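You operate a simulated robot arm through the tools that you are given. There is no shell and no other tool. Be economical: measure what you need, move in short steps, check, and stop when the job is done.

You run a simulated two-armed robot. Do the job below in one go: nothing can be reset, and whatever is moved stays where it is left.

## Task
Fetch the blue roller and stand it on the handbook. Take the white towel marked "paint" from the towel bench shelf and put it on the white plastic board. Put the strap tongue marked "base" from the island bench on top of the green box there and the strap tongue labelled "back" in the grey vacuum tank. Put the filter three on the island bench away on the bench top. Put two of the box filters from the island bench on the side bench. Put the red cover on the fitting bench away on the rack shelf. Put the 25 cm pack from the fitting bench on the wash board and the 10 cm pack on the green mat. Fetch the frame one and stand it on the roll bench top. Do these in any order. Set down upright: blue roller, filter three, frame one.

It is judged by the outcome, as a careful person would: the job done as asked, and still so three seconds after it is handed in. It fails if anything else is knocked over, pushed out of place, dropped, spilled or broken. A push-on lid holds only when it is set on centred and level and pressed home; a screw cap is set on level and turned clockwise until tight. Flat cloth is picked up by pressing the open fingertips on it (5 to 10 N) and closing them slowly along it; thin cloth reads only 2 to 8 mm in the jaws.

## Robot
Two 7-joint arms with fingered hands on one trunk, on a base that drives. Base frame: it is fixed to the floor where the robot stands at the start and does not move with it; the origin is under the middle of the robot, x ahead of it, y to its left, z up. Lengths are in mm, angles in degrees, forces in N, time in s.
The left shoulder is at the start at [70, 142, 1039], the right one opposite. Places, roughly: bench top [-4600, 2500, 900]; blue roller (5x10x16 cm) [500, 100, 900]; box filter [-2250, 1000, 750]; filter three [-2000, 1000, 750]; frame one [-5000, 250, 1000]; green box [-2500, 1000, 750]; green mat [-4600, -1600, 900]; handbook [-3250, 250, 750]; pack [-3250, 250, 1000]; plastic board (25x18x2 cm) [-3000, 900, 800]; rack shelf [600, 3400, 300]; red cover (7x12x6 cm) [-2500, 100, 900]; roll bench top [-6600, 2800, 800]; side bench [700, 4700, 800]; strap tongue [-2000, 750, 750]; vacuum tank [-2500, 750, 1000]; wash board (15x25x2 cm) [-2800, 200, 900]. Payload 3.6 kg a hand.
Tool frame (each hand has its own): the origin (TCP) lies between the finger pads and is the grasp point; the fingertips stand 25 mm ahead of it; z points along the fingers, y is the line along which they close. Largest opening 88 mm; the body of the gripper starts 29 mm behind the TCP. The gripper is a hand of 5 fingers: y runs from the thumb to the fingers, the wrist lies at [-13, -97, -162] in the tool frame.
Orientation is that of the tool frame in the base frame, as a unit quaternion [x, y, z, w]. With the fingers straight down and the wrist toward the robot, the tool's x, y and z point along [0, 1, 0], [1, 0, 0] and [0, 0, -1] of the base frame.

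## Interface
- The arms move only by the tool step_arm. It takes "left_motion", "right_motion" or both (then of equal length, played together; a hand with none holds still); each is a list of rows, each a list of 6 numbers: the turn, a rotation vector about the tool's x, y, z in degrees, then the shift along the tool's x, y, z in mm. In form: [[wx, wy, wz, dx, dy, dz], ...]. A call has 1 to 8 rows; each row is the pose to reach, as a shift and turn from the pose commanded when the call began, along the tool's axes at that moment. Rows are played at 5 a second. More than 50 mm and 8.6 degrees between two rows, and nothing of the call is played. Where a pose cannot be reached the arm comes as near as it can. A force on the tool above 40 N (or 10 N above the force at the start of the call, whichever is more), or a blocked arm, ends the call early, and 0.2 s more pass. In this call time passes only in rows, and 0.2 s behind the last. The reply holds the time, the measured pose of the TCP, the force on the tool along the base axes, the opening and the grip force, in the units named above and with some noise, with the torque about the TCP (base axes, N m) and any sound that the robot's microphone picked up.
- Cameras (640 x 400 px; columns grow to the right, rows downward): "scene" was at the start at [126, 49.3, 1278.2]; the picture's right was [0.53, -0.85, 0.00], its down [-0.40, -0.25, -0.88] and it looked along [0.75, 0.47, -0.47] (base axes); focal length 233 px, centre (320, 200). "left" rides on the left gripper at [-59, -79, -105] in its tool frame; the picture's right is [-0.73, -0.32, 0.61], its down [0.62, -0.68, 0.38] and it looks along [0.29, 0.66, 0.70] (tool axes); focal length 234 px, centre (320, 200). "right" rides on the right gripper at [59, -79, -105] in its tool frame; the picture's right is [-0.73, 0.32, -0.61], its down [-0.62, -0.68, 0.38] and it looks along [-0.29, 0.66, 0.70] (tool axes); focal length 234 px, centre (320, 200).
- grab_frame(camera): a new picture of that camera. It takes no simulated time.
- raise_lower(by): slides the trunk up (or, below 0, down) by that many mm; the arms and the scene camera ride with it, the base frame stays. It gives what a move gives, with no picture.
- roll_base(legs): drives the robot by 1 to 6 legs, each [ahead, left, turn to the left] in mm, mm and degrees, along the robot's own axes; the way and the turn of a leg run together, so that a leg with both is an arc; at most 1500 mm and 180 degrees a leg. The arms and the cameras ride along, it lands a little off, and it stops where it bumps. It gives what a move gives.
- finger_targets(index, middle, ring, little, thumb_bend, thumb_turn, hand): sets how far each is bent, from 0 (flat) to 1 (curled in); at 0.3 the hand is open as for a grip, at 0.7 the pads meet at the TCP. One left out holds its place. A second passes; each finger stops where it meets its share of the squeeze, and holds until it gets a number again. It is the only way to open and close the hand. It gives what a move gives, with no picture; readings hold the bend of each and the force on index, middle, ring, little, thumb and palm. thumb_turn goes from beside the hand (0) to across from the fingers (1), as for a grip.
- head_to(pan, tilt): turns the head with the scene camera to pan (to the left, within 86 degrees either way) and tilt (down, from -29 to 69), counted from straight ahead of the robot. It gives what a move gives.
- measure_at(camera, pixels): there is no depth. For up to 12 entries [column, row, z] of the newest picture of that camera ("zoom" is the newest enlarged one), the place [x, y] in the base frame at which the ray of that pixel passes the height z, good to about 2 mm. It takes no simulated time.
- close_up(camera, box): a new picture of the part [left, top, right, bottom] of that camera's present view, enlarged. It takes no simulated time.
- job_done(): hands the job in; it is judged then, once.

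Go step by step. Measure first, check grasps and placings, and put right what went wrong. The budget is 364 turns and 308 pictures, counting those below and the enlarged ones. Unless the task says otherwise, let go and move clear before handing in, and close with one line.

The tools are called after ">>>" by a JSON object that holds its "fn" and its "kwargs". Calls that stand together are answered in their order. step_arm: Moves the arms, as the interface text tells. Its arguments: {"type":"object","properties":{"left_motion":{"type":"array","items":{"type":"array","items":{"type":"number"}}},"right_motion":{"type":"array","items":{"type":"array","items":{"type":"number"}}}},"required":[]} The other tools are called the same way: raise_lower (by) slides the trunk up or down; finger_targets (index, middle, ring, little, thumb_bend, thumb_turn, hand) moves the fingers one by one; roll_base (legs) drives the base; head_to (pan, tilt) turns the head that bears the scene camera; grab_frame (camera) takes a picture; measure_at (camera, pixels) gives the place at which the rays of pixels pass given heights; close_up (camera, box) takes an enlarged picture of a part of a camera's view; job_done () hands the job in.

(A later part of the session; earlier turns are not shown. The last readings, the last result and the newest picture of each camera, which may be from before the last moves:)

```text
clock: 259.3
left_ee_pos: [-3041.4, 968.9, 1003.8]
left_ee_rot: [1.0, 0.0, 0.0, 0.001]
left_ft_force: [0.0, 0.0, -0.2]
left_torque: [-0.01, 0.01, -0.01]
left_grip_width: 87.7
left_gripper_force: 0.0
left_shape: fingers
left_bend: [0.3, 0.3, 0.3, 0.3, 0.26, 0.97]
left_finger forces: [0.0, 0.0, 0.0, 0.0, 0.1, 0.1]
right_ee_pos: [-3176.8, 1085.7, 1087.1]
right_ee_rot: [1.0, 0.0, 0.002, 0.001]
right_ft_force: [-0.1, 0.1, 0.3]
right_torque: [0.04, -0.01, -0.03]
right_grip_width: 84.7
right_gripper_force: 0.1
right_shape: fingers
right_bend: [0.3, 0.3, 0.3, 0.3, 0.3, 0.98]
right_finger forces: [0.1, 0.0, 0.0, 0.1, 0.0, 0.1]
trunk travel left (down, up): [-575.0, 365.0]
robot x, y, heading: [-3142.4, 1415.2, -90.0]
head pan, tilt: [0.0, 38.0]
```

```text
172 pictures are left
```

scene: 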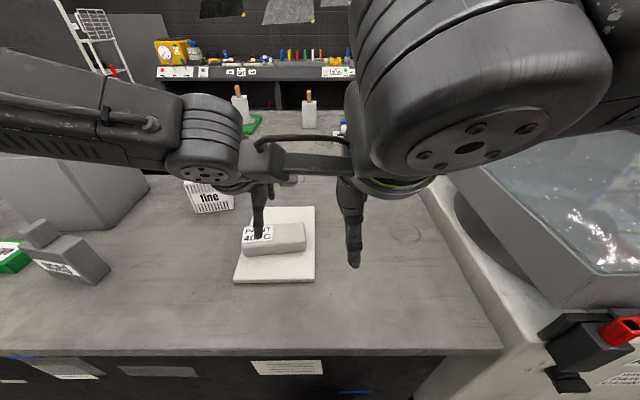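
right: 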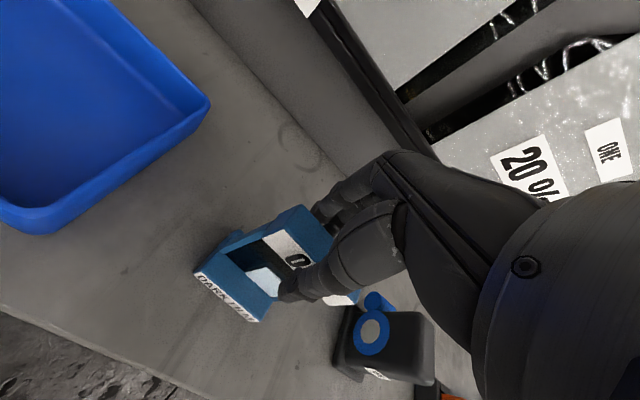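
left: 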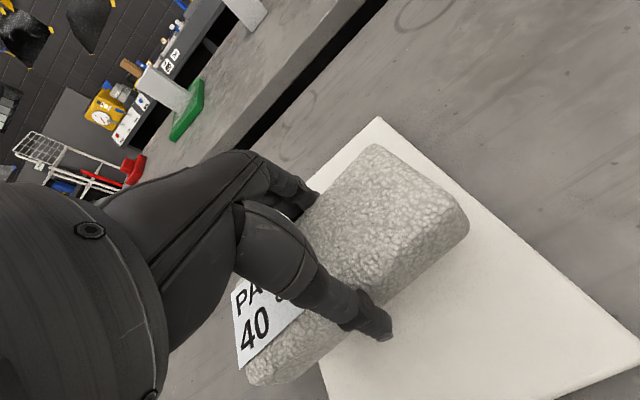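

>>> {"fn": "roll_base", "kwargs": {"legs": [[-220, 0, 0], [0, 700, 0]]}}

>>> {"fn": "head_to", "kwargs": {"pan": 0, "tilt": 33}}

>>> {"fn": "grab_frame", "kwargs": {"camera": "scene"}}

>>> {"fn": "close_up", "kwargs": {"camera": "scene", "box": [60, 120, 540, 300]}}

```text
clock: 264.4
left_ee_pos: [-2330.1, 1195.3, 1002.7]
left_ee_rot: [1.0, 0.007, 0.001, 0.0]
left_ft_force: [0.0, -0.5, -0.4]
left_torque: [0.02, 0.01, -0.01]
left_grip_width: 88.0
left_gripper_force: 0.1
left_shape: fingers
left_bend: [0.3, 0.3, 0.3, 0.3, 0.26, 0.97]
left_finger forces: [0.1, 0.0, 0.1, 0.0, 0.0, 0.0]
right_ee_pos: [-2466.3, 1311.3, 1087.5]
right_ee_rot: [1.0, 0.006, 0.002, 0.0]
right_ft_force: [-0.3, -0.2, 0.4]
right_torque: [0.01, 0.0, 0.02]
right_grip_width: 84.5
right_gripper_force: 0.0
right_shape: fingers
right_bend: [0.3, 0.3, 0.3, 0.3, 0.3, 0.98]
right_finger forces: [0.0, 0.0, 0.0, 0.0, 0.0, 0.0]
trunk travel left (down, up): [-575.0, 365.0]
robot x, y, heading: [-2437.4, 1644.2, -89.1]
head pan, tilt: [0.0, 38.0]
```

```text
clock: 265.1
left_ee_pos: [-2330.5, 1196.0, 1002.8]
left_ee_rot: [1.0, 0.007, 0.0, 0.001]
left_ft_force: [-0.2, -1.1, 0.2]
left_torque: [0.0, 0.0, -0.01]
left_grip_width: 87.8
left_gripper_force: 0.1
left_shape: fingers
left_bend: [0.3, 0.3, 0.3, 0.3, 0.26, 0.97]
left_finger forces: [0.1, 0.1, 0.1, 0.0, 0.0, 0.1]
right_ee_pos: [-2465.0, 1311.6, 1088.2]
right_ee_rot: [1.0, 0.006, 0.002, 0.0]
right_ft_force: [0.6, 0.2, 0.3]
right_torque: [-0.02, -0.03, 0.02]
right_grip_width: 84.5
right_gripper_force: 0.2
right_shape: fingers
right_bend: [0.3, 0.3, 0.3, 0.3, 0.3, 0.98]
right_finger forces: [0.1, 0.1, 0.1, 0.0, 0.0, 0.1]
trunk travel left (down, up): [-575.0, 365.0]
robot x, y, heading: [-2435.4, 1646.9, -89.4]
head pan, tilt: [0.0, 33.0]
```

```text
171 pictures are left
```

scene: 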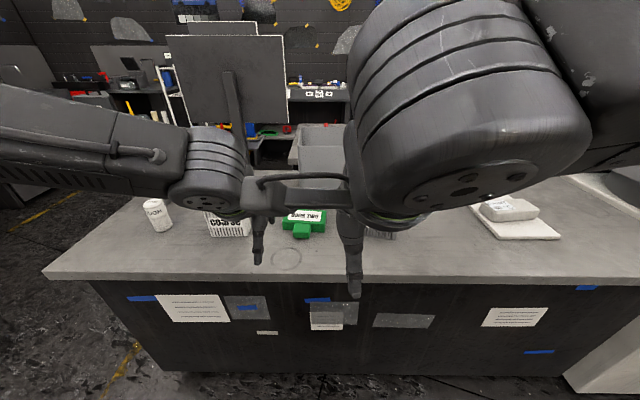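

```text
1.33 times, centred on (300, 210) of scene
```

zoom: 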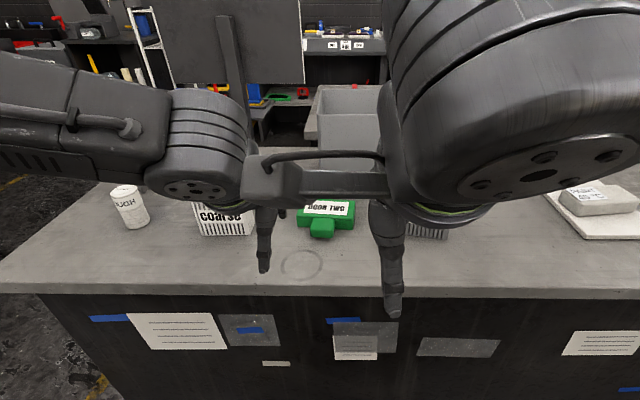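

>>> {"fn": "step_arm", "kwargs": {"left_motion": [[0, 0, 0, 40, -15, 0], [0, 0, 0, 80, -30, 0], [0, 0, 0, 120, -30, 0], [0, 0, 0, 160, -30, 0], [0, 0, 0, 200, -30, 0]], "right_motion": [[0, 0, 0, -40, 0, 20], [0, 0, 0, -80, 0, 40], [0, 0, 0, -120, 0, 60], [0, 0, 0, -160, 0, 80], [0, 0, 0, -200, 0, 90]]}}

>>> {"fn": "grab_frame", "kwargs": {"camera": "scene"}}

>>> {"fn": "grab_frame", "kwargs": {"camera": "left"}}

>>> {"fn": "grab_frame", "kwargs": {"camera": "right"}}

```text
clock: 266.3
left_ee_pos: [-2130.6, 1230.7, 1003.5]
left_ee_rot: [1.0, 0.006, 0.0, 0.0]
left_ft_force: [-0.2, 0.0, -0.1]
left_torque: [-0.01, 0.01, -0.01]
left_grip_width: 87.8
left_gripper_force: 0.1
left_shape: fingers
left_bend: [0.3, 0.3, 0.3, 0.3, 0.26, 0.97]
left_finger forces: [0.0, 0.1, 0.0, 0.0, 0.0, 0.0]
right_ee_pos: [-2673.3, 1284.1, 1015.5]
right_ee_rot: [1.0, 0.007, 0.002, 0.0]
right_ft_force: [0.1, -1.0, 0.3]
right_torque: [-0.05, 0.0, 0.03]
right_grip_width: 84.8
right_gripper_force: 0.0
right_shape: fingers
right_bend: [0.3, 0.3, 0.3, 0.3, 0.3, 0.98]
right_finger forces: [0.1, 0.0, 0.1, 0.0, 0.0, 0.0]
right hand out of reach, approached as far as the arm can: row 3, 4, 5
trunk travel left (down, up): [-575.0, 365.0]
robot x, y, heading: [-2433.1, 1646.1, -89.4]
head pan, tilt: [0.0, 33.0]
```

```text
169 pictures are left
```

scene: 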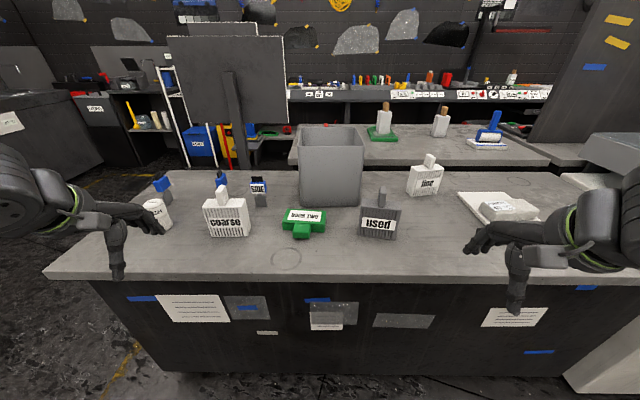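

```text
168 pictures are left
```

left: 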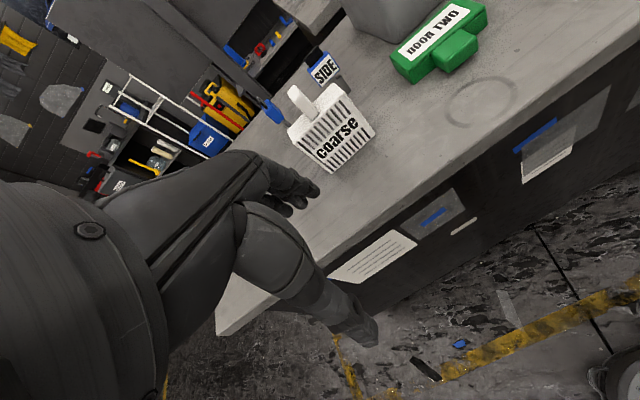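

```text
167 pictures are left
```

right: 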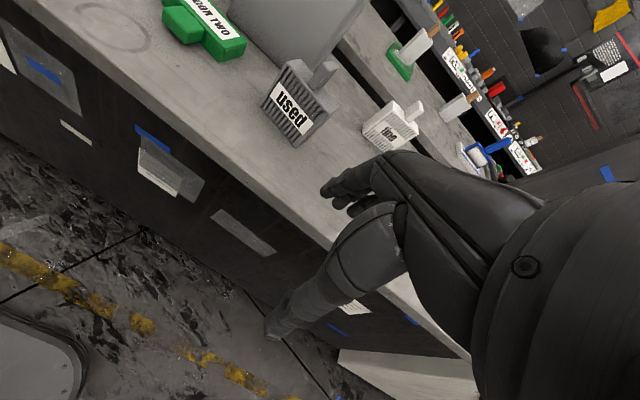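

>>> {"fn": "close_up", "kwargs": {"camera": "scene", "box": [120, 120, 320, 270]}}

>>> {"fn": "close_up", "kwargs": {"camera": "scene", "box": [260, 110, 460, 260]}}

```text
2.67 times, centred on (220, 195) of scene
```

zoom: 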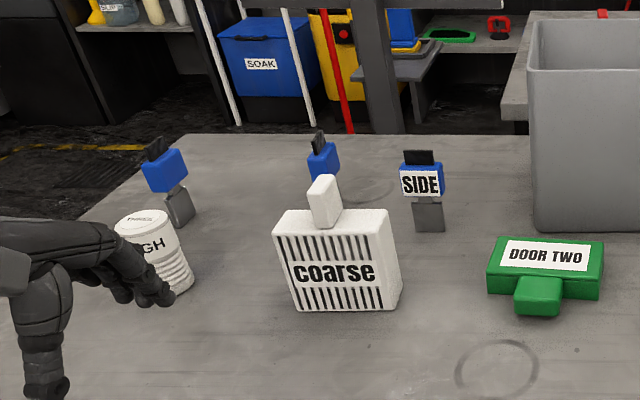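

```text
2.67 times, centred on (360, 185) of scene
```

zoom: 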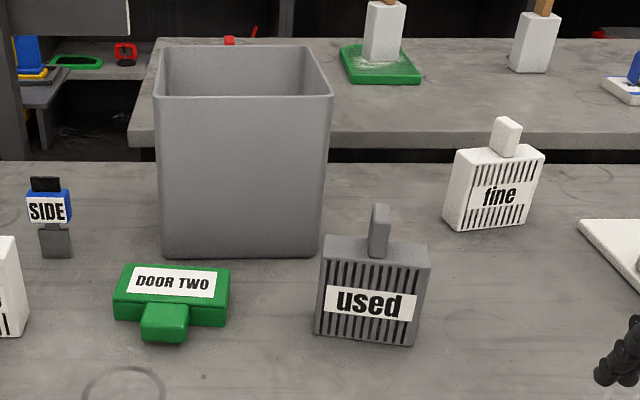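

>>> {"fn": "step_arm", "kwargs": {"left_motion": [[0, 0, 0, 40, -20, -20], [0, 0, 0, 80, -40, -40], [0, 0, 0, 110, -60, -60]]}}

>>> {"fn": "close_up", "kwargs": {"camera": "scene", "box": [120, 160, 220, 240]}}

>>> {"fn": "grab_frame", "kwargs": {"camera": "left"}}

```text
clock: 267.1
left_ee_pos: [-2021.7, 1292.3, 1062.3]
left_ee_rot: [1.0, 0.005, 0.0, 0.001]
left_ft_force: [-1.2, -0.6, -0.4]
left_torque: [0.01, 0.0, -0.01]
left_grip_width: 87.6
left_gripper_force: 0.1
left_shape: fingers
left_bend: [0.3, 0.3, 0.3, 0.3, 0.26, 0.97]
left_finger forces: [0.1, 0.1, 0.1, 0.0, 0.0, 0.0]
right_ee_pos: [-2673.1, 1284.4, 1014.7]
right_ee_rot: [1.0, 0.006, 0.002, 0.0]
right_ft_force: [-0.8, 0.8, -0.1]
right_torque: [0.02, -0.03, -0.04]
right_grip_width: 84.6
right_gripper_force: 0.1
right_shape: fingers
right_bend: [0.3, 0.3, 0.3, 0.3, 0.3, 0.98]
right_finger forces: [0.1, 0.0, 0.0, 0.0, 0.0, 0.1]
trunk travel left (down, up): [-575.0, 365.0]
robot x, y, heading: [-2436.7, 1643.7, -89.1]
head pan, tilt: [0.0, 33.0]
```

```text
5.00 times, centred on (170, 200) of scene
```

zoom: 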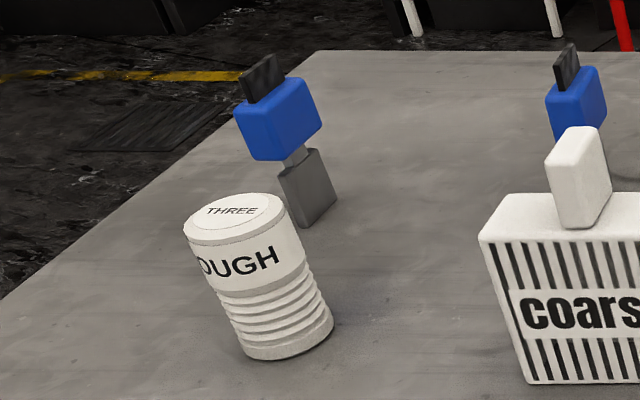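

```text
163 pictures are left
```

left: 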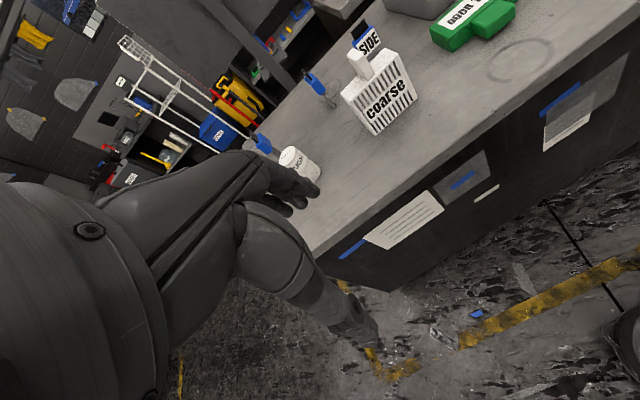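

>>> {"fn": "measure_at", "kwargs": {"camera": "zoom", "pixels": [[312, 225, 800], [312, 225, 830], [262, 65, 900], [262, 65, 930], [285, 352, 800], [285, 352, 830], [225, 210, 900], [585, 380, 800], [585, 380, 830]]}}

>>> {"fn": "measure_at", "kwargs": {"camera": "left", "pixels": [[318, 182, 800], [318, 182, 830], [377, 134, 800], [377, 134, 830], [275, 152, 830], [265, 137, 920], [312, 75, 920]]}}

```text
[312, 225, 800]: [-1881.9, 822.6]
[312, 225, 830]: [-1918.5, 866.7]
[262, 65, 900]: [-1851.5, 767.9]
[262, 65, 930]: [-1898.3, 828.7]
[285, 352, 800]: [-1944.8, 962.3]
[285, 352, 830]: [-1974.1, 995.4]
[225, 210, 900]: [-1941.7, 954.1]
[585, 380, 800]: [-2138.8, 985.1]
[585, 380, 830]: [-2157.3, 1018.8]
```

```text
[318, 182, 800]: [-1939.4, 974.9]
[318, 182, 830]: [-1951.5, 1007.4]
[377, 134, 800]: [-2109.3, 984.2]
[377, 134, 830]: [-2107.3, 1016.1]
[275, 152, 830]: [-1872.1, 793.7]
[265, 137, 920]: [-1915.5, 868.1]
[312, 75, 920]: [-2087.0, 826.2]
```

>>> {"fn": "roll_base", "kwargs": {"legs": [[0, 400, -0.5], [220, 0, 0]]}}

>>> {"fn": "step_arm", "kwargs": {"left_motion": [[0, 0, 0, -40, 20, 0], [0, 0, 0, -80, 40, 0], [0, 0, 0, -120, 60, 0], [0, 0, 0, -160, 80, 0], [0, 0, 0, -200, 100, 0]]}}

>>> {"fn": "head_to", "kwargs": {"pan": 0, "tilt": 40}}

>>> {"fn": "grab_frame", "kwargs": {"camera": "scene"}}

>>> {"fn": "grab_frame", "kwargs": {"camera": "left"}}

```text
clock: 270.9
left_ee_pos: [-1630.4, 1068.3, 1061.2]
left_ee_rot: [1.0, 0.0, 0.0, 0.001]
left_ft_force: [0.1, 0.5, -0.1]
left_torque: [0.01, -0.03, -0.01]
left_grip_width: 87.9
left_gripper_force: 0.1
left_shape: fingers
left_bend: [0.3, 0.3, 0.3, 0.3, 0.26, 0.97]
left_finger forces: [0.0, 0.0, 0.0, 0.0, 0.1, 0.0]
right_ee_pos: [-2280.6, 1068.1, 1014.3]
right_ee_rot: [1.0, 0.0, 0.002, 0.0]
right_ft_force: [-0.4, -0.4, 0.4]
right_torque: [-0.01, 0.0, -0.01]
right_grip_width: 84.4
right_gripper_force: 0.0
right_shape: fingers
right_bend: [0.3, 0.3, 0.3, 0.3, 0.3, 0.98]
right_finger forces: [0.0, 0.0, 0.0, 0.1, 0.0, 0.1]
trunk travel left (down, up): [-575.0, 365.0]
robot x, y, heading: [-2043.1, 1426.9, -90.1]
head pan, tilt: [0.0, 33.0]
```

```text
clock: 272.1
left_ee_pos: [-1832.7, 967.3, 1063.0]
left_ee_rot: [1.0, 0.0, 0.001, -0.001]
left_ft_force: [-0.5, 0.7, 0.3]
left_torque: [0.04, -0.01, 0.0]
left_grip_width: 87.7
left_gripper_force: 0.1
left_shape: fingers
left_bend: [0.3, 0.3, 0.3, 0.3, 0.26, 0.97]
left_finger forces: [0.0, 0.0, 0.0, 0.0, 0.1, 0.0]
right_ee_pos: [-2283.0, 1068.0, 1014.2]
right_ee_rot: [1.0, 0.001, 0.003, -0.001]
right_ft_force: [-0.5, -0.1, -1.0]
right_torque: [0.0, -0.07, 0.0]
right_grip_width: 84.8
right_gripper_force: 0.0
right_shape: fingers
right_bend: [0.3, 0.3, 0.3, 0.3, 0.3, 0.98]
right_finger forces: [0.0, 0.0, 0.0, 0.0, 0.0, 0.0]
trunk travel left (down, up): [-575.0, 365.0]
robot x, y, heading: [-2039.2, 1428.6, -90.0]
head pan, tilt: [0.0, 33.0]
```

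```text
clock: 272.7
left_ee_pos: [-1829.4, 969.2, 1063.6]
left_ee_rot: [1.0, 0.001, 0.0, 0.0]
left_ft_force: [-0.2, -0.1, 0.5]
left_torque: [0.0, -0.02, -0.01]
left_grip_width: 87.8
left_gripper_force: 0.0
left_shape: fingers
left_bend: [0.3, 0.3, 0.3, 0.3, 0.26, 0.97]
left_finger forces: [0.1, 0.0, 0.0, 0.0, 0.1, 0.0]
right_ee_pos: [-2279.7, 1069.5, 1013.8]
right_ee_rot: [1.0, 0.0, 0.002, 0.0]
right_ft_force: [0.4, 0.3, -0.2]
right_torque: [-0.02, -0.02, 0.01]
right_grip_width: 84.5
right_gripper_force: 0.0
right_shape: fingers
right_bend: [0.3, 0.3, 0.3, 0.3, 0.3, 0.98]
right_finger forces: [0.0, 0.0, 0.1, 0.0, 0.1, 0.1]
trunk travel left (down, up): [-575.0, 365.0]
robot x, y, heading: [-2042.3, 1431.1, -90.0]
head pan, tilt: [0.0, 40.0]
```

```text
162 pictures are left
```

scene: 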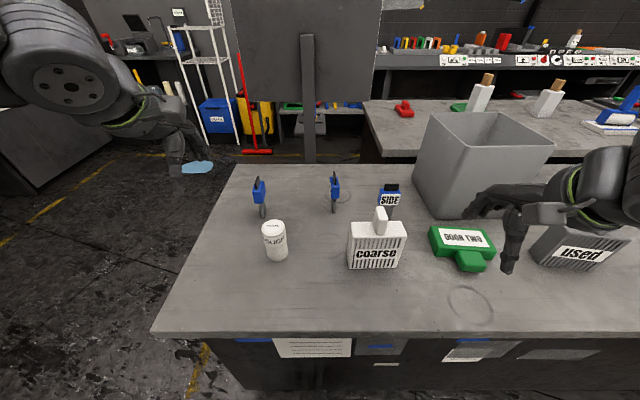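

```text
161 pictures are left
```

left: 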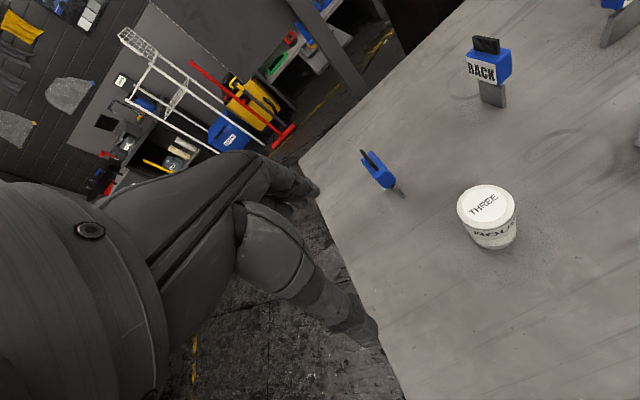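

>>> {"fn": "close_up", "kwargs": {"camera": "left", "box": [330, 10, 530, 260]}}

>>> {"fn": "close_up", "kwargs": {"camera": "scene", "box": [220, 150, 420, 280]}}

```text
1.60 times, centred on (430, 135) of left
```

zoom: 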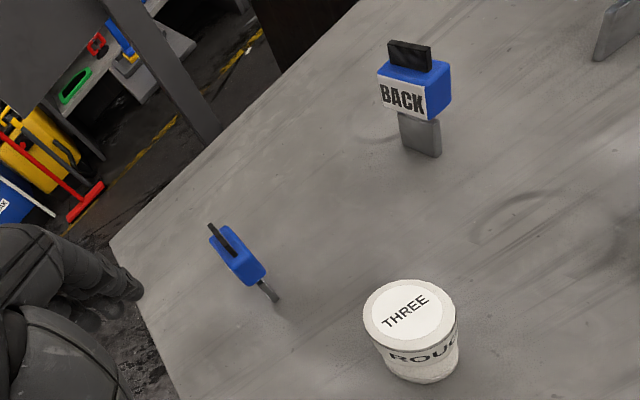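

```text
3.08 times, centred on (320, 215) of scene
```

zoom: 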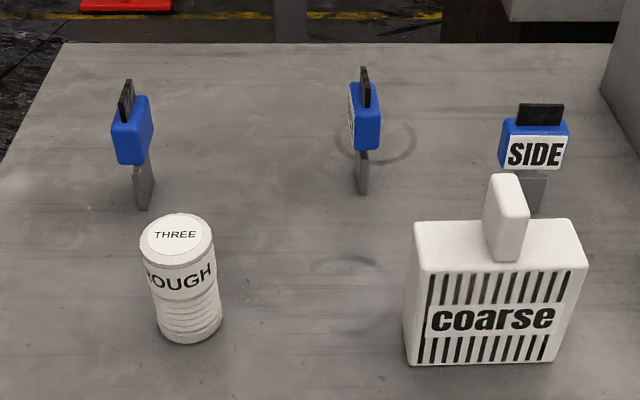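

>>> {"fn": "measure_at", "kwargs": {"camera": "zoom", "pixels": [[145, 210, 790], [145, 210, 810], [145, 210, 830], [132, 100, 880], [132, 100, 900], [132, 100, 920], [362, 194, 810], [366, 85, 900], [188, 343, 810], [175, 235, 880]]}}

>>> {"fn": "measure_at", "kwargs": {"camera": "left", "pixels": [[402, 197, 790], [402, 197, 810], [402, 197, 830], [376, 164, 880], [376, 164, 900], [376, 164, 920], [501, 107, 810], [490, 62, 900], [497, 249, 810], [487, 205, 880]]}}

```text
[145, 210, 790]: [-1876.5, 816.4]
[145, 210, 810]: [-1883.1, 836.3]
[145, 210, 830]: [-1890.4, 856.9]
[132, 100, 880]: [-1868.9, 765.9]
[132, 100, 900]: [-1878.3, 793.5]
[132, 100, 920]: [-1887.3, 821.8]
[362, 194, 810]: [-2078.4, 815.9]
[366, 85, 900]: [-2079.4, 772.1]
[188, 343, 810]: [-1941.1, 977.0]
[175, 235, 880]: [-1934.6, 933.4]
```

```text
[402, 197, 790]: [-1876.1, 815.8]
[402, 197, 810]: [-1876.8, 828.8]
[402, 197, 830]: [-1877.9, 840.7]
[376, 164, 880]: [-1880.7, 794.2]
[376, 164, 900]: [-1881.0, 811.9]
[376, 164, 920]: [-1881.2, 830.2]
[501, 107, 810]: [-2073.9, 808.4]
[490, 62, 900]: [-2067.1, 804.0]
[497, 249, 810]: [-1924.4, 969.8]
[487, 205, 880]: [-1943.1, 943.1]
```

>>> {"fn": "measure_at", "kwargs": {"camera": "left", "pixels": [[377.5, 163, 900], [377.5, 163, 920], [377.5, 163, 940], [361, 151, 920], [361, 151, 940]]}}

>>> {"fn": "measure_at", "kwargs": {"camera": "zoom", "pixels": [[122, 93, 900], [122, 93, 920], [122, 93, 940], [129, 80, 920], [129, 80, 940]]}}

>>> {"fn": "close_up", "kwargs": {"camera": "left", "box": [340, 130, 440, 210]}}

>>> {"fn": "close_up", "kwargs": {"camera": "scene", "box": [240, 165, 290, 225]}}

```text
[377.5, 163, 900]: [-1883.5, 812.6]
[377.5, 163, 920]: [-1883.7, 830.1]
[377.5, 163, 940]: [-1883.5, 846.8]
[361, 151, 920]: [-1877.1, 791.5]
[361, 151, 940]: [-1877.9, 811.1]
```

```text
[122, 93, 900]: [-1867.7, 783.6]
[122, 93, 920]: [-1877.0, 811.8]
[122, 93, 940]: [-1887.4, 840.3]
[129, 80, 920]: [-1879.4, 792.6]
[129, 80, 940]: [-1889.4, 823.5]
```

```text
5.00 times, centred on (390, 170) of left
```

zoom: 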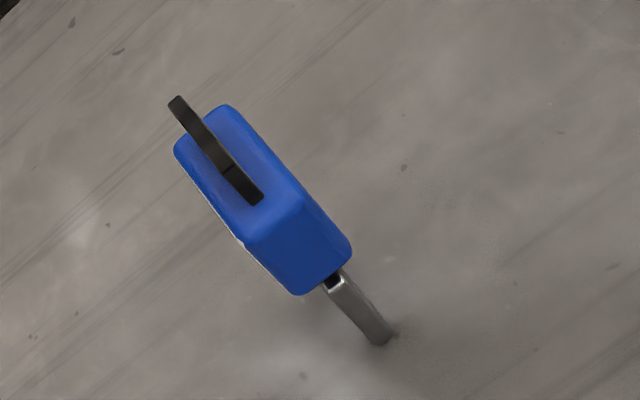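

```text
6.67 times, centred on (265, 195) of scene
```

zoom: 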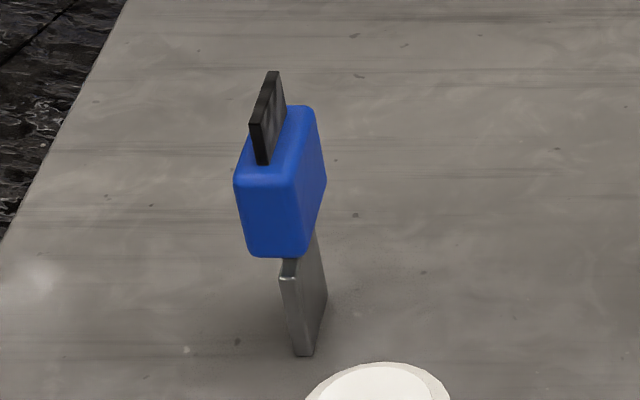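

>>> {"fn": "step_arm", "kwargs": {"left_motion": [[0, 0, 0, -15, 40, 0], [0, 0, 0, -30, 80, 0], [0, 0, 0, -45, 120, 0], [0, 0, 0, -50, 160, 10], [0, 0, 0, -50, 160, 55], [0, 0, 0, -50, 160, 100]]}}

>>> {"fn": "close_up", "kwargs": {"camera": "left", "box": [240, 170, 440, 295]}}

>>> {"fn": "close_up", "kwargs": {"camera": "scene", "box": [200, 120, 320, 230]}}

```text
clock: 274.1
left_ee_pos: [-1877.8, 804.9, 962.1]
left_ee_rot: [1.0, 0.001, -0.001, -0.001]
left_ft_force: [0.5, -0.2, 0.3]
left_torque: [-0.01, -0.01, 0.01]
left_grip_width: 88.0
left_gripper_force: 0.1
left_shape: fingers
left_bend: [0.3, 0.3, 0.3, 0.3, 0.26, 0.97]
left_finger forces: [0.0, 0.0, 0.1, 0.0, 0.0, 0.0]
right_ee_pos: [-2279.7, 1067.2, 1015.0]
right_ee_rot: [1.0, -0.001, 0.001, -0.001]
right_ft_force: [0.1, -0.1, 0.0]
right_torque: [-0.03, 0.01, -0.04]
right_grip_width: 84.6
right_gripper_force: 0.1
right_shape: fingers
right_bend: [0.3, 0.3, 0.3, 0.3, 0.3, 0.98]
right_finger forces: [0.0, 0.0, 0.0, 0.0, 0.0, 0.0]
trunk travel left (down, up): [-575.0, 365.0]
robot x, y, heading: [-2041.7, 1430.8, -89.9]
head pan, tilt: [0.0, 40.0]
```

```text
3.20 times, centred on (340, 232) of left
```

zoom: 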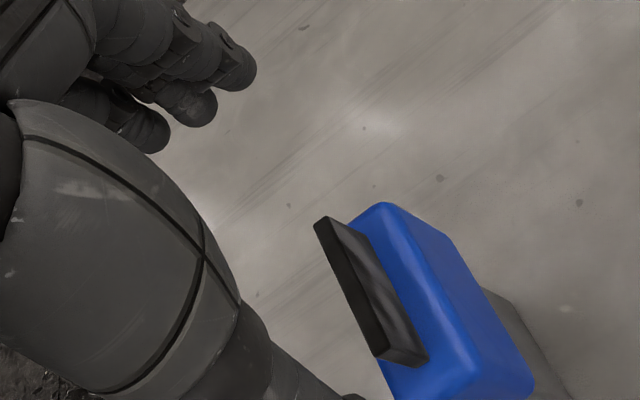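

```text
3.64 times, centred on (260, 175) of scene
```

zoom: 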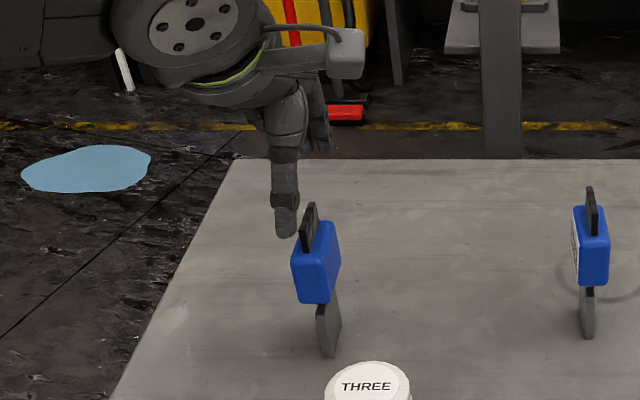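

>>> {"fn": "step_arm", "kwargs": {"left_motion": [[0, 0, 0, 2, -5, 20], [0, 0, 0, 2, -5, 45], [0, 0, 0, 2, -5, 61]]}}

>>> {"fn": "grab_frame", "kwargs": {"camera": "left"}}

>>> {"fn": "close_up", "kwargs": {"camera": "scene", "box": [200, 120, 320, 230]}}

```text
clock: 274.9
left_ee_pos: [-1878.5, 813.8, 900.7]
left_ee_rot: [1.0, 0.001, 0.0, 0.001]
left_ft_force: [-0.2, 0.0, -0.1]
left_torque: [0.03, 0.0, 0.0]
left_grip_width: 87.6
left_gripper_force: 0.1
left_shape: fingers
left_bend: [0.3, 0.3, 0.3, 0.3, 0.26, 0.97]
left_finger forces: [0.0, 0.1, 0.0, 0.0, 0.1, 0.0]
right_ee_pos: [-2280.7, 1068.9, 1016.3]
right_ee_rot: [1.0, 0.0, 0.002, 0.0]
right_ft_force: [0.7, 1.4, 0.4]
right_torque: [0.02, 0.0, 0.02]
right_grip_width: 84.4
right_gripper_force: 0.0
right_shape: fingers
right_bend: [0.3, 0.3, 0.3, 0.3, 0.3, 0.98]
right_finger forces: [0.1, 0.1, 0.0, 0.0, 0.1, 0.0]
trunk travel left (down, up): [-575.0, 365.0]
robot x, y, heading: [-2039.7, 1432.6, -90.0]
head pan, tilt: [0.0, 40.0]
```

```text
154 pictures are left
```

left: 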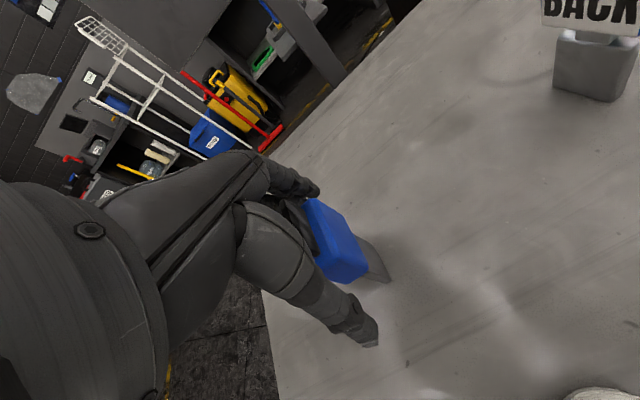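

```text
3.64 times, centred on (260, 175) of scene
```

zoom: 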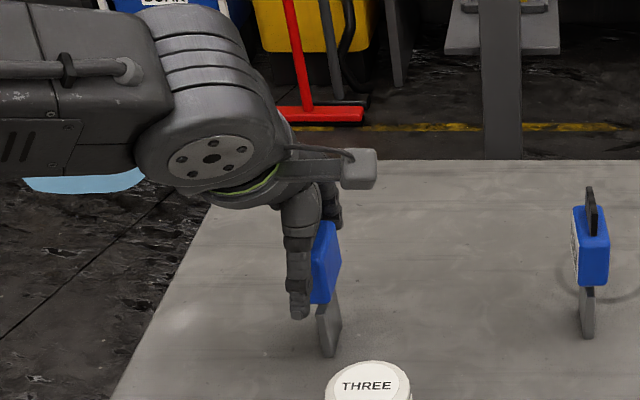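

>>> {"fn": "step_arm", "kwargs": {"left_motion": [[0, 0, 0, -8, 0, 0]]}}

>>> {"fn": "finger_targets", "kwargs": {"hand": "left", "index": 0.6, "middle": 0.6, "ring": 0.5, "little": 0.5, "thumb_bend": 0.6}}

>>> {"fn": "grab_frame", "kwargs": {"camera": "left"}}

```text
clock: 275.3
left_ee_pos: [-1886.2, 812.5, 900.8]
left_ee_rot: [1.0, 0.001, 0.0, -0.001]
left_ft_force: [0.5, 0.2, -0.2]
left_torque: [0.01, -0.02, -0.03]
left_grip_width: 87.8
left_gripper_force: 0.0
left_shape: fingers
left_bend: [0.3, 0.3, 0.3, 0.3, 0.26, 0.97]
left_finger forces: [0.0, 0.1, 0.0, 0.0, 0.0, 0.0]
right_ee_pos: [-2280.8, 1068.0, 1014.9]
right_ee_rot: [1.0, 0.0, 0.002, 0.0]
right_ft_force: [0.3, -0.6, 0.0]
right_torque: [0.01, -0.01, 0.01]
right_grip_width: 84.8
right_gripper_force: 0.0
right_shape: fingers
right_bend: [0.3, 0.3, 0.3, 0.3, 0.3, 0.98]
right_finger forces: [0.0, 0.0, 0.0, 0.0, 0.1, 0.0]
trunk travel left (down, up): [-575.0, 365.0]
robot x, y, heading: [-2036.0, 1429.0, -89.9]
head pan, tilt: [0.0, 40.0]
```

```text
clock: 276.3
left_ee_pos: [-1885.8, 813.4, 901.1]
left_ee_rot: [1.0, 0.0, 0.0, -0.001]
left_ft_force: [-0.4, -0.8, 2.2]
left_torque: [-0.06, -0.01, 0.02]
left_grip_width: 33.0
left_gripper_force: 9.1
left_shape: fingers
left_bend: [0.59, 0.51, 0.49, 0.5, 0.51, 0.99]
left_finger forces: [0.4, 7.3, 1.0, 0.1, 8.5, 0.1]
right_ee_pos: [-2280.9, 1068.6, 1015.0]
right_ee_rot: [1.0, 0.0, 0.002, -0.001]
right_ft_force: [0.3, -0.2, 0.2]
right_torque: [0.01, 0.03, 0.0]
right_grip_width: 84.6
right_gripper_force: 0.1
right_shape: fingers
right_bend: [0.3, 0.3, 0.3, 0.3, 0.3, 0.98]
right_finger forces: [0.0, 0.0, 0.0, 0.1, 0.0, 0.0]
trunk travel left (down, up): [-575.0, 365.0]
robot x, y, heading: [-2038.5, 1428.9, -90.1]
head pan, tilt: [0.0, 40.0]
```

```text
152 pictures are left
```

left: 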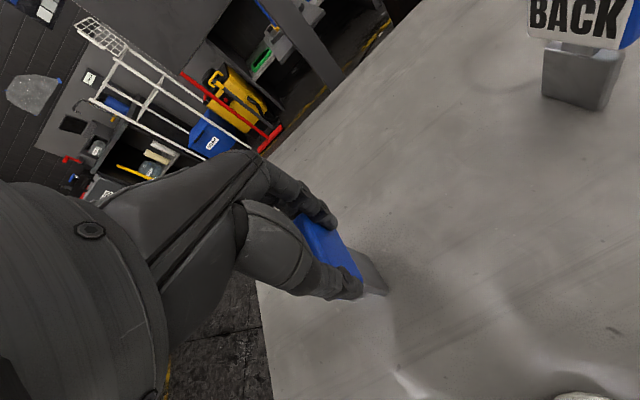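

>>> {"fn": "finger_targets", "kwargs": {"hand": "left", "index": 0.68, "middle": 0.66, "ring": 0.56, "thumb_bend": 0.66}}

>>> {"fn": "step_arm", "kwargs": {"left_motion": [[0, 0, 0, 0, 0, -8], [0, 0, 0, 0, 0, -50], [0, 0, 0, 0, 0, -100], [0, 0, 0, 0, 0, -150]]}}

>>> {"fn": "grab_frame", "kwargs": {"camera": "scene"}}

>>> {"fn": "grab_frame", "kwargs": {"camera": "right"}}

```text
clock: 277.3
left_ee_pos: [-1887.2, 813.1, 901.5]
left_ee_rot: [1.0, -0.001, 0.0, 0.0]
left_ft_force: [0.5, -0.2, 2.6]
left_torque: [-0.07, -0.05, -0.03]
left_grip_width: 24.3
left_gripper_force: 12.8
left_shape: fingers
left_bend: [0.67, 0.52, 0.5, 0.5, 0.53, 0.99]
left_finger forces: [1.0, 8.2, 3.9, 0.0, 12.7, 0.0]
right_ee_pos: [-2281.2, 1069.1, 1016.4]
right_ee_rot: [1.0, 0.0, 0.002, 0.0]
right_ft_force: [0.3, 0.3, -0.2]
right_torque: [-0.03, 0.0, -0.04]
right_grip_width: 84.5
right_gripper_force: 0.0
right_shape: fingers
right_bend: [0.3, 0.3, 0.3, 0.3, 0.3, 0.98]
right_finger forces: [0.0, 0.1, 0.0, 0.0, 0.0, 0.0]
trunk travel left (down, up): [-575.0, 365.0]
robot x, y, heading: [-2040.7, 1427.3, -89.9]
head pan, tilt: [0.0, 40.0]
```

```text
clock: 278.3
left_ee_pos: [-1886.6, 815.1, 1048.0]
left_ee_rot: [1.0, -0.001, 0.0, -0.001]
left_ft_force: [-0.8, -0.2, -1.3]
left_torque: [0.01, 0.02, -0.04]
left_grip_width: 23.8
left_gripper_force: 12.4
left_shape: fingers
left_bend: [0.67, 0.52, 0.51, 0.5, 0.54, 0.99]
left_finger forces: [0.9, 8.1, 3.5, 0.1, 11.9, 0.0]
right_ee_pos: [-2281.0, 1069.0, 1015.6]
right_ee_rot: [1.0, 0.0, 0.001, 0.0]
right_ft_force: [-0.3, -0.1, 0.4]
right_torque: [0.01, -0.02, -0.01]
right_grip_width: 84.7
right_gripper_force: 0.1
right_shape: fingers
right_bend: [0.3, 0.3, 0.3, 0.3, 0.3, 0.98]
right_finger forces: [0.1, 0.1, 0.0, 0.0, 0.0, 0.1]
trunk travel left (down, up): [-575.0, 365.0]
robot x, y, heading: [-2040.1, 1425.5, -90.1]
head pan, tilt: [0.0, 40.0]
```

```text
151 pictures are left
```

scene: 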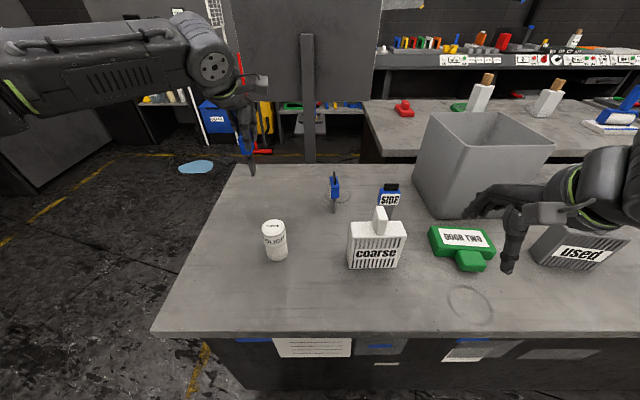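

```text
150 pictures are left
```

right: 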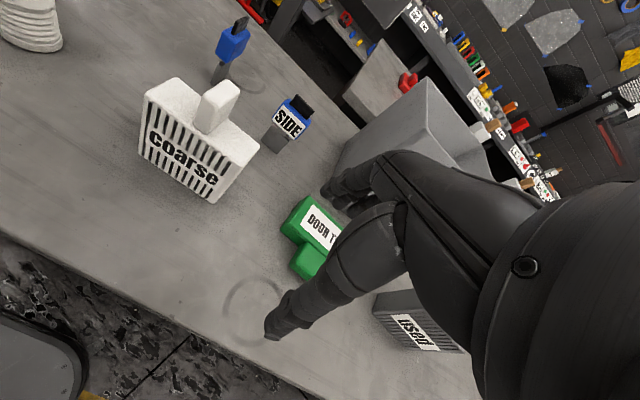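

>>> {"fn": "measure_at", "kwargs": {"camera": "scene", "pixels": [[465, 238, 810], [465, 238, 830], [465, 238, 850], [430, 228, 830], [483, 230, 830], [495, 250, 830], [437, 250, 830]]}}

>>> {"fn": "measure_at", "kwargs": {"camera": "right", "pixels": [[322, 228, 810], [322, 228, 830], [322, 228, 850], [305, 198, 830]]}}

>>> {"fn": "roll_base", "kwargs": {"legs": [[0, -360, 0]]}}

>>> {"fn": "step_arm", "kwargs": {"right_motion": [[0, 0, 0, 0, -40, -20], [0, 0, 0, 0, -80, -30], [0, 0, 0, 0, -100, -30]]}}

>>> {"fn": "grab_frame", "kwargs": {"camera": "scene"}}

>>> {"fn": "grab_frame", "kwargs": {"camera": "left"}}

```text
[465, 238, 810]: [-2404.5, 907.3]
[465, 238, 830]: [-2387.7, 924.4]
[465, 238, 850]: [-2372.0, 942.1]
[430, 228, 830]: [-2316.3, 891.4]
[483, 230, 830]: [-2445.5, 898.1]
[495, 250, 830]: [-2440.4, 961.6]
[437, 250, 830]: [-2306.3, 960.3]
```

```text
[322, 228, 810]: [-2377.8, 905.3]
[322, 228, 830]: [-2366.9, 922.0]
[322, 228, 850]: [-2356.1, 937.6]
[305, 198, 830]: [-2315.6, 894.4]
```

```text
clock: 280.7
left_ee_pos: [-2246.2, 813.3, 1047.6]
left_ee_rot: [1.0, 0.004, -0.001, 0.001]
left_ft_force: [0.3, -0.1, 0.0]
left_torque: [0.0, -0.01, -0.04]
left_grip_width: 23.8
left_gripper_force: 12.0
left_shape: fingers
left_bend: [0.67, 0.52, 0.51, 0.5, 0.54, 0.99]
left_finger forces: [0.8, 8.0, 3.5, 0.0, 11.9, 0.1]
right_ee_pos: [-2642.7, 1064.7, 1016.2]
right_ee_rot: [1.0, 0.002, 0.002, 0.001]
right_ft_force: [-0.1, 0.3, 0.4]
right_torque: [0.03, -0.01, 0.05]
right_grip_width: 84.5
right_gripper_force: 0.1
right_shape: fingers
right_bend: [0.3, 0.3, 0.3, 0.3, 0.3, 0.98]
right_finger forces: [0.0, 0.0, 0.0, 0.0, 0.0, 0.0]
trunk travel left (down, up): [-575.0, 365.0]
robot x, y, heading: [-2403.0, 1430.9, -89.7]
head pan, tilt: [0.0, 40.0]
```

```text
clock: 281.5
left_ee_pos: [-2246.9, 812.6, 1047.4]
left_ee_rot: [1.0, 0.004, 0.0, 0.001]
left_ft_force: [0.4, 0.1, -0.2]
left_torque: [-0.03, -0.01, 0.01]
left_grip_width: 24.0
left_gripper_force: 12.0
left_shape: fingers
left_bend: [0.67, 0.52, 0.51, 0.5, 0.54, 0.99]
left_finger forces: [0.8, 7.9, 3.5, 0.1, 12.0, 0.0]
right_ee_pos: [-2611.7, 1095.2, 1053.2]
right_ee_rot: [1.0, 0.002, 0.001, -0.001]
right_ft_force: [0.0, 0.0, 0.7]
right_torque: [0.0, 0.02, -0.01]
right_grip_width: 84.6
right_gripper_force: 0.0
right_shape: fingers
right_bend: [0.3, 0.3, 0.3, 0.3, 0.3, 0.98]
right_finger forces: [0.0, 0.0, 0.0, 0.0, 0.1, 0.2]
right hand out of reach, approached as far as the arm can: row 1, 2, 3
trunk travel left (down, up): [-575.0, 365.0]
robot x, y, heading: [-2403.5, 1427.7, -89.6]
head pan, tilt: [0.0, 40.0]
```

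```text
149 pictures are left
```

scene: 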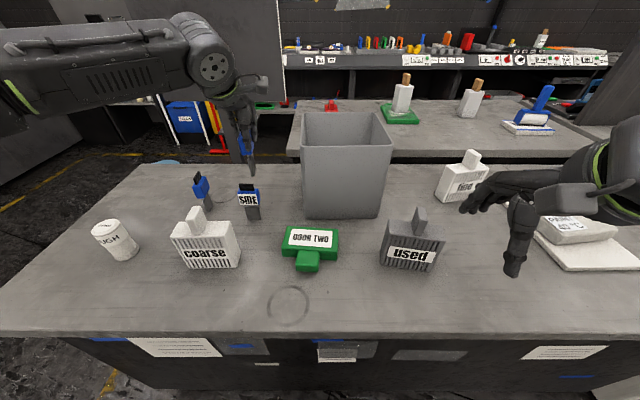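

```text
148 pictures are left
```

left: 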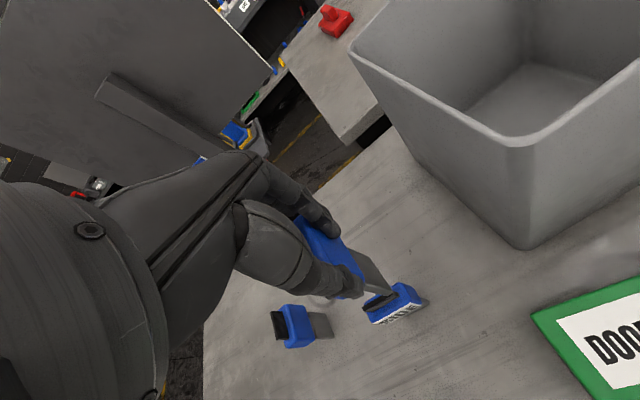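

>>> {"fn": "step_arm", "kwargs": {"left_motion": [[0, 0, 0, 0, -30, -30], [0, 0, 0, 0, -70, -45], [0, 0, 0, -30, -107, -45], [0, 0, 0, -75, -107, -45], [0, 0, 0, -120, -107, -45]]}}

>>> {"fn": "grab_frame", "kwargs": {"camera": "left"}}

>>> {"fn": "close_up", "kwargs": {"camera": "scene", "box": [230, 150, 390, 290]}}

```text
clock: 282.7
left_ee_pos: [-2326.0, 936.9, 1082.2]
left_ee_rot: [1.0, 0.004, -0.001, 0.003]
left_ft_force: [-0.5, 0.1, -0.3]
left_torque: [0.0, 0.02, 0.01]
left_grip_width: 23.5
left_gripper_force: 12.2
left_shape: fingers
left_bend: [0.67, 0.52, 0.51, 0.5, 0.54, 0.99]
left_finger forces: [0.8, 8.0, 3.5, 0.0, 11.9, 0.0]
left hand out of reach, approached as far as the arm can: row 4, 5
right_ee_pos: [-2610.7, 1096.0, 1054.3]
right_ee_rot: [1.0, 0.002, 0.002, 0.0]
right_ft_force: [0.2, 0.1, 0.6]
right_torque: [0.01, -0.01, -0.01]
right_grip_width: 84.6
right_gripper_force: 0.1
right_shape: fingers
right_bend: [0.3, 0.3, 0.3, 0.3, 0.3, 0.98]
right_finger forces: [0.1, 0.1, 0.0, 0.1, 0.0, 0.1]
trunk travel left (down, up): [-575.0, 365.0]
robot x, y, heading: [-2402.1, 1427.1, -89.7]
head pan, tilt: [0.0, 40.0]
```

```text
147 pictures are left
```

left: 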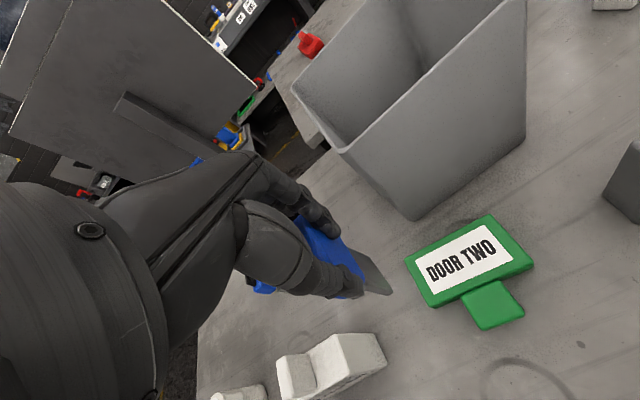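

```text
2.86 times, centred on (310, 220) of scene
```

zoom: 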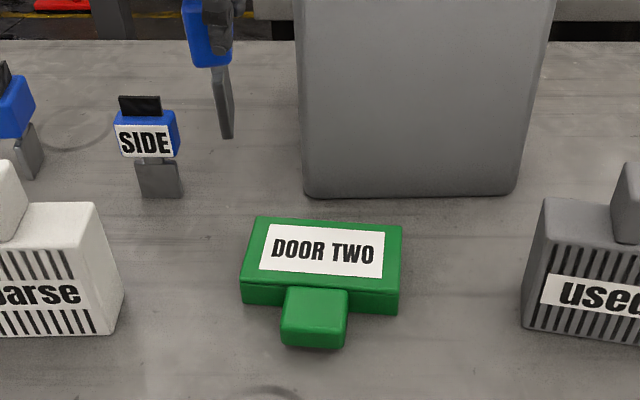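

>>> {"fn": "measure_at", "kwargs": {"camera": "left", "pixels": [[489, 215, 830], [489, 215, 850], [532, 262, 830], [532, 262, 850], [432, 305, 830], [432, 305, 850], [407, 258, 830], [407, 258, 850]]}}

>>> {"fn": "measure_at", "kwargs": {"camera": "zoom", "pixels": [[258, 217, 830], [258, 217, 850], [403, 226, 830], [403, 226, 850], [399, 292, 830], [399, 292, 850], [241, 283, 830]]}}

>>> {"fn": "roll_base", "kwargs": {"legs": [[0, -130, 0]]}}

```text
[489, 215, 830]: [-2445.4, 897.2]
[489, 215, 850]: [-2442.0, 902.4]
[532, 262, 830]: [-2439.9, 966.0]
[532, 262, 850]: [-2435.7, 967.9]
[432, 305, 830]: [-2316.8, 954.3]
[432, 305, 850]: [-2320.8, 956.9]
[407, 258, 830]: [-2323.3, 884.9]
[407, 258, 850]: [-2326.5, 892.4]
```

```text
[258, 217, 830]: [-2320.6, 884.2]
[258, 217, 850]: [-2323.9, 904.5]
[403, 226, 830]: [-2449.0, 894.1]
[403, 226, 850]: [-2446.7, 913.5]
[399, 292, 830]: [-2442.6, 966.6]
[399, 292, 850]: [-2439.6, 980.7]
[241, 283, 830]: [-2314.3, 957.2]
```

```text
clock: 283.9
left_ee_pos: [-2451.6, 933.0, 1080.2]
left_ee_rot: [1.0, 0.003, -0.003, 0.0]
left_ft_force: [-0.1, 0.4, -0.9]
left_torque: [0.0, -0.01, 0.02]
left_grip_width: 23.7
left_gripper_force: 12.3
left_shape: fingers
left_bend: [0.67, 0.52, 0.51, 0.5, 0.54, 0.99]
left_finger forces: [0.8, 8.0, 3.6, 0.0, 11.9, 0.0]
right_ee_pos: [-2738.2, 1093.7, 1053.6]
right_ee_rot: [1.0, 0.003, 0.002, -0.001]
right_ft_force: [0.0, -0.8, 0.3]
right_torque: [0.0, 0.02, 0.03]
right_grip_width: 84.6
right_gripper_force: 0.0
right_shape: fingers
right_bend: [0.3, 0.3, 0.3, 0.3, 0.3, 0.98]
right_finger forces: [0.0, 0.0, 0.0, 0.0, 0.0, 0.0]
trunk travel left (down, up): [-575.0, 365.0]
robot x, y, heading: [-2530.9, 1424.2, -89.6]
head pan, tilt: [0.0, 40.0]
```

>>> {"fn": "step_arm", "kwargs": {"left_motion": [[0, 0, 0, 32, 0, 20], [0, 0, 0, 65, -2, 40], [0, 0, 0, 65, -2, 80], [0, 0, 0, 65, -2, 115]]}}

>>> {"fn": "grab_frame", "kwargs": {"camera": "left"}}

>>> {"fn": "close_up", "kwargs": {"camera": "scene", "box": [160, 130, 320, 280]}}

```text
clock: 284.9
left_ee_pos: [-2388.5, 936.3, 964.8]
left_ee_rot: [1.0, 0.003, -0.002, -0.001]
left_ft_force: [0.4, 0.6, -0.7]
left_torque: [0.0, 0.0, 0.02]
left_grip_width: 23.0
left_gripper_force: 11.6
left_shape: fingers
left_bend: [0.67, 0.52, 0.51, 0.5, 0.54, 0.99]
left_finger forces: [0.7, 8.0, 3.4, 0.1, 11.6, 0.0]
right_ee_pos: [-2736.2, 1093.1, 1053.3]
right_ee_rot: [1.0, 0.004, 0.002, -0.001]
right_ft_force: [-0.4, -1.2, 0.3]
right_torque: [-0.01, 0.03, 0.0]
right_grip_width: 84.8
right_gripper_force: 0.0
right_shape: fingers
right_bend: [0.3, 0.3, 0.3, 0.3, 0.3, 0.98]
right_finger forces: [0.1, 0.1, 0.0, 0.0, 0.0, 0.0]
trunk travel left (down, up): [-575.0, 365.0]
robot x, y, heading: [-2531.8, 1428.3, -89.6]
head pan, tilt: [0.0, 40.0]
```

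```text
145 pictures are left
```

left: 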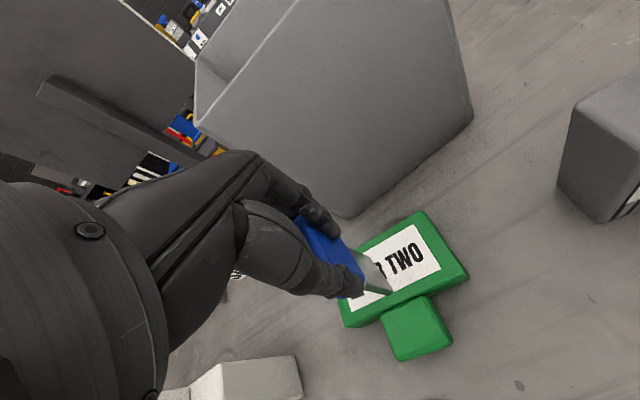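

```text
2.67 times, centred on (240, 205) of scene
```

zoom: 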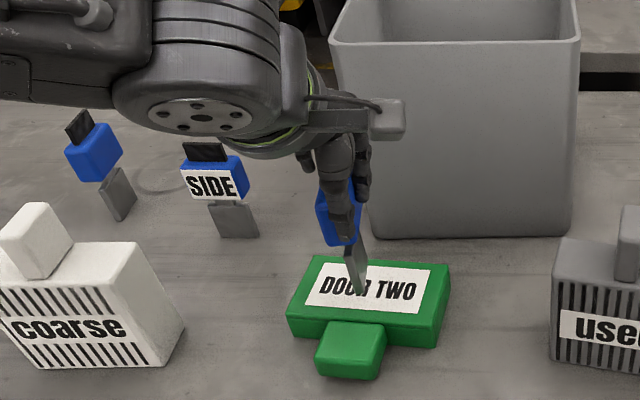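

>>> {"fn": "step_arm", "kwargs": {"left_motion": [[0, 4, 0, -15, 0, 5], [0, 4, 0, -15, 0, 12]]}}

>>> {"fn": "close_up", "kwargs": {"camera": "scene", "box": [160, 130, 320, 280]}}

```text
clock: 285.6
left_ee_pos: [-2401.8, 937.3, 953.0]
left_ee_rot: [0.999, 0.003, 0.033, 0.001]
left_ft_force: [0.0, -0.5, -1.1]
left_torque: [-0.02, 0.02, 0.0]
left_grip_width: 23.2
left_gripper_force: 12.4
left_shape: fingers
left_bend: [0.67, 0.52, 0.51, 0.5, 0.54, 0.99]
left_finger forces: [0.7, 7.9, 3.4, 0.1, 11.6, 0.1]
right_ee_pos: [-2736.4, 1093.7, 1053.8]
right_ee_rot: [1.0, 0.003, 0.001, -0.001]
right_ft_force: [-0.5, 0.4, 1.1]
right_torque: [0.05, 0.0, 0.02]
right_grip_width: 84.5
right_gripper_force: 0.1
right_shape: fingers
right_bend: [0.3, 0.3, 0.3, 0.3, 0.3, 0.98]
right_finger forces: [0.1, 0.0, 0.0, 0.1, 0.0, 0.0]
trunk travel left (down, up): [-575.0, 365.0]
robot x, y, heading: [-2527.9, 1426.8, -89.5]
head pan, tilt: [0.0, 40.0]
```

```text
2.67 times, centred on (240, 205) of scene
```

zoom: 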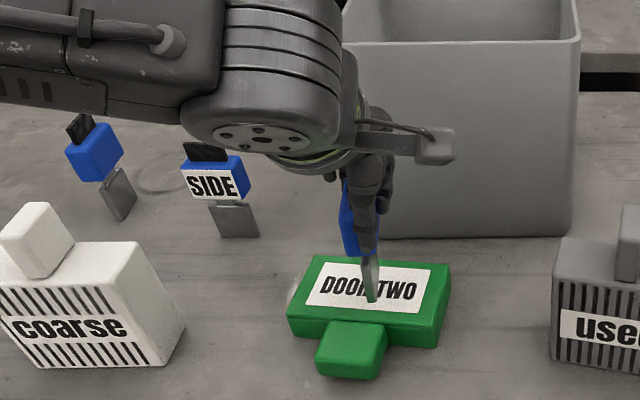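

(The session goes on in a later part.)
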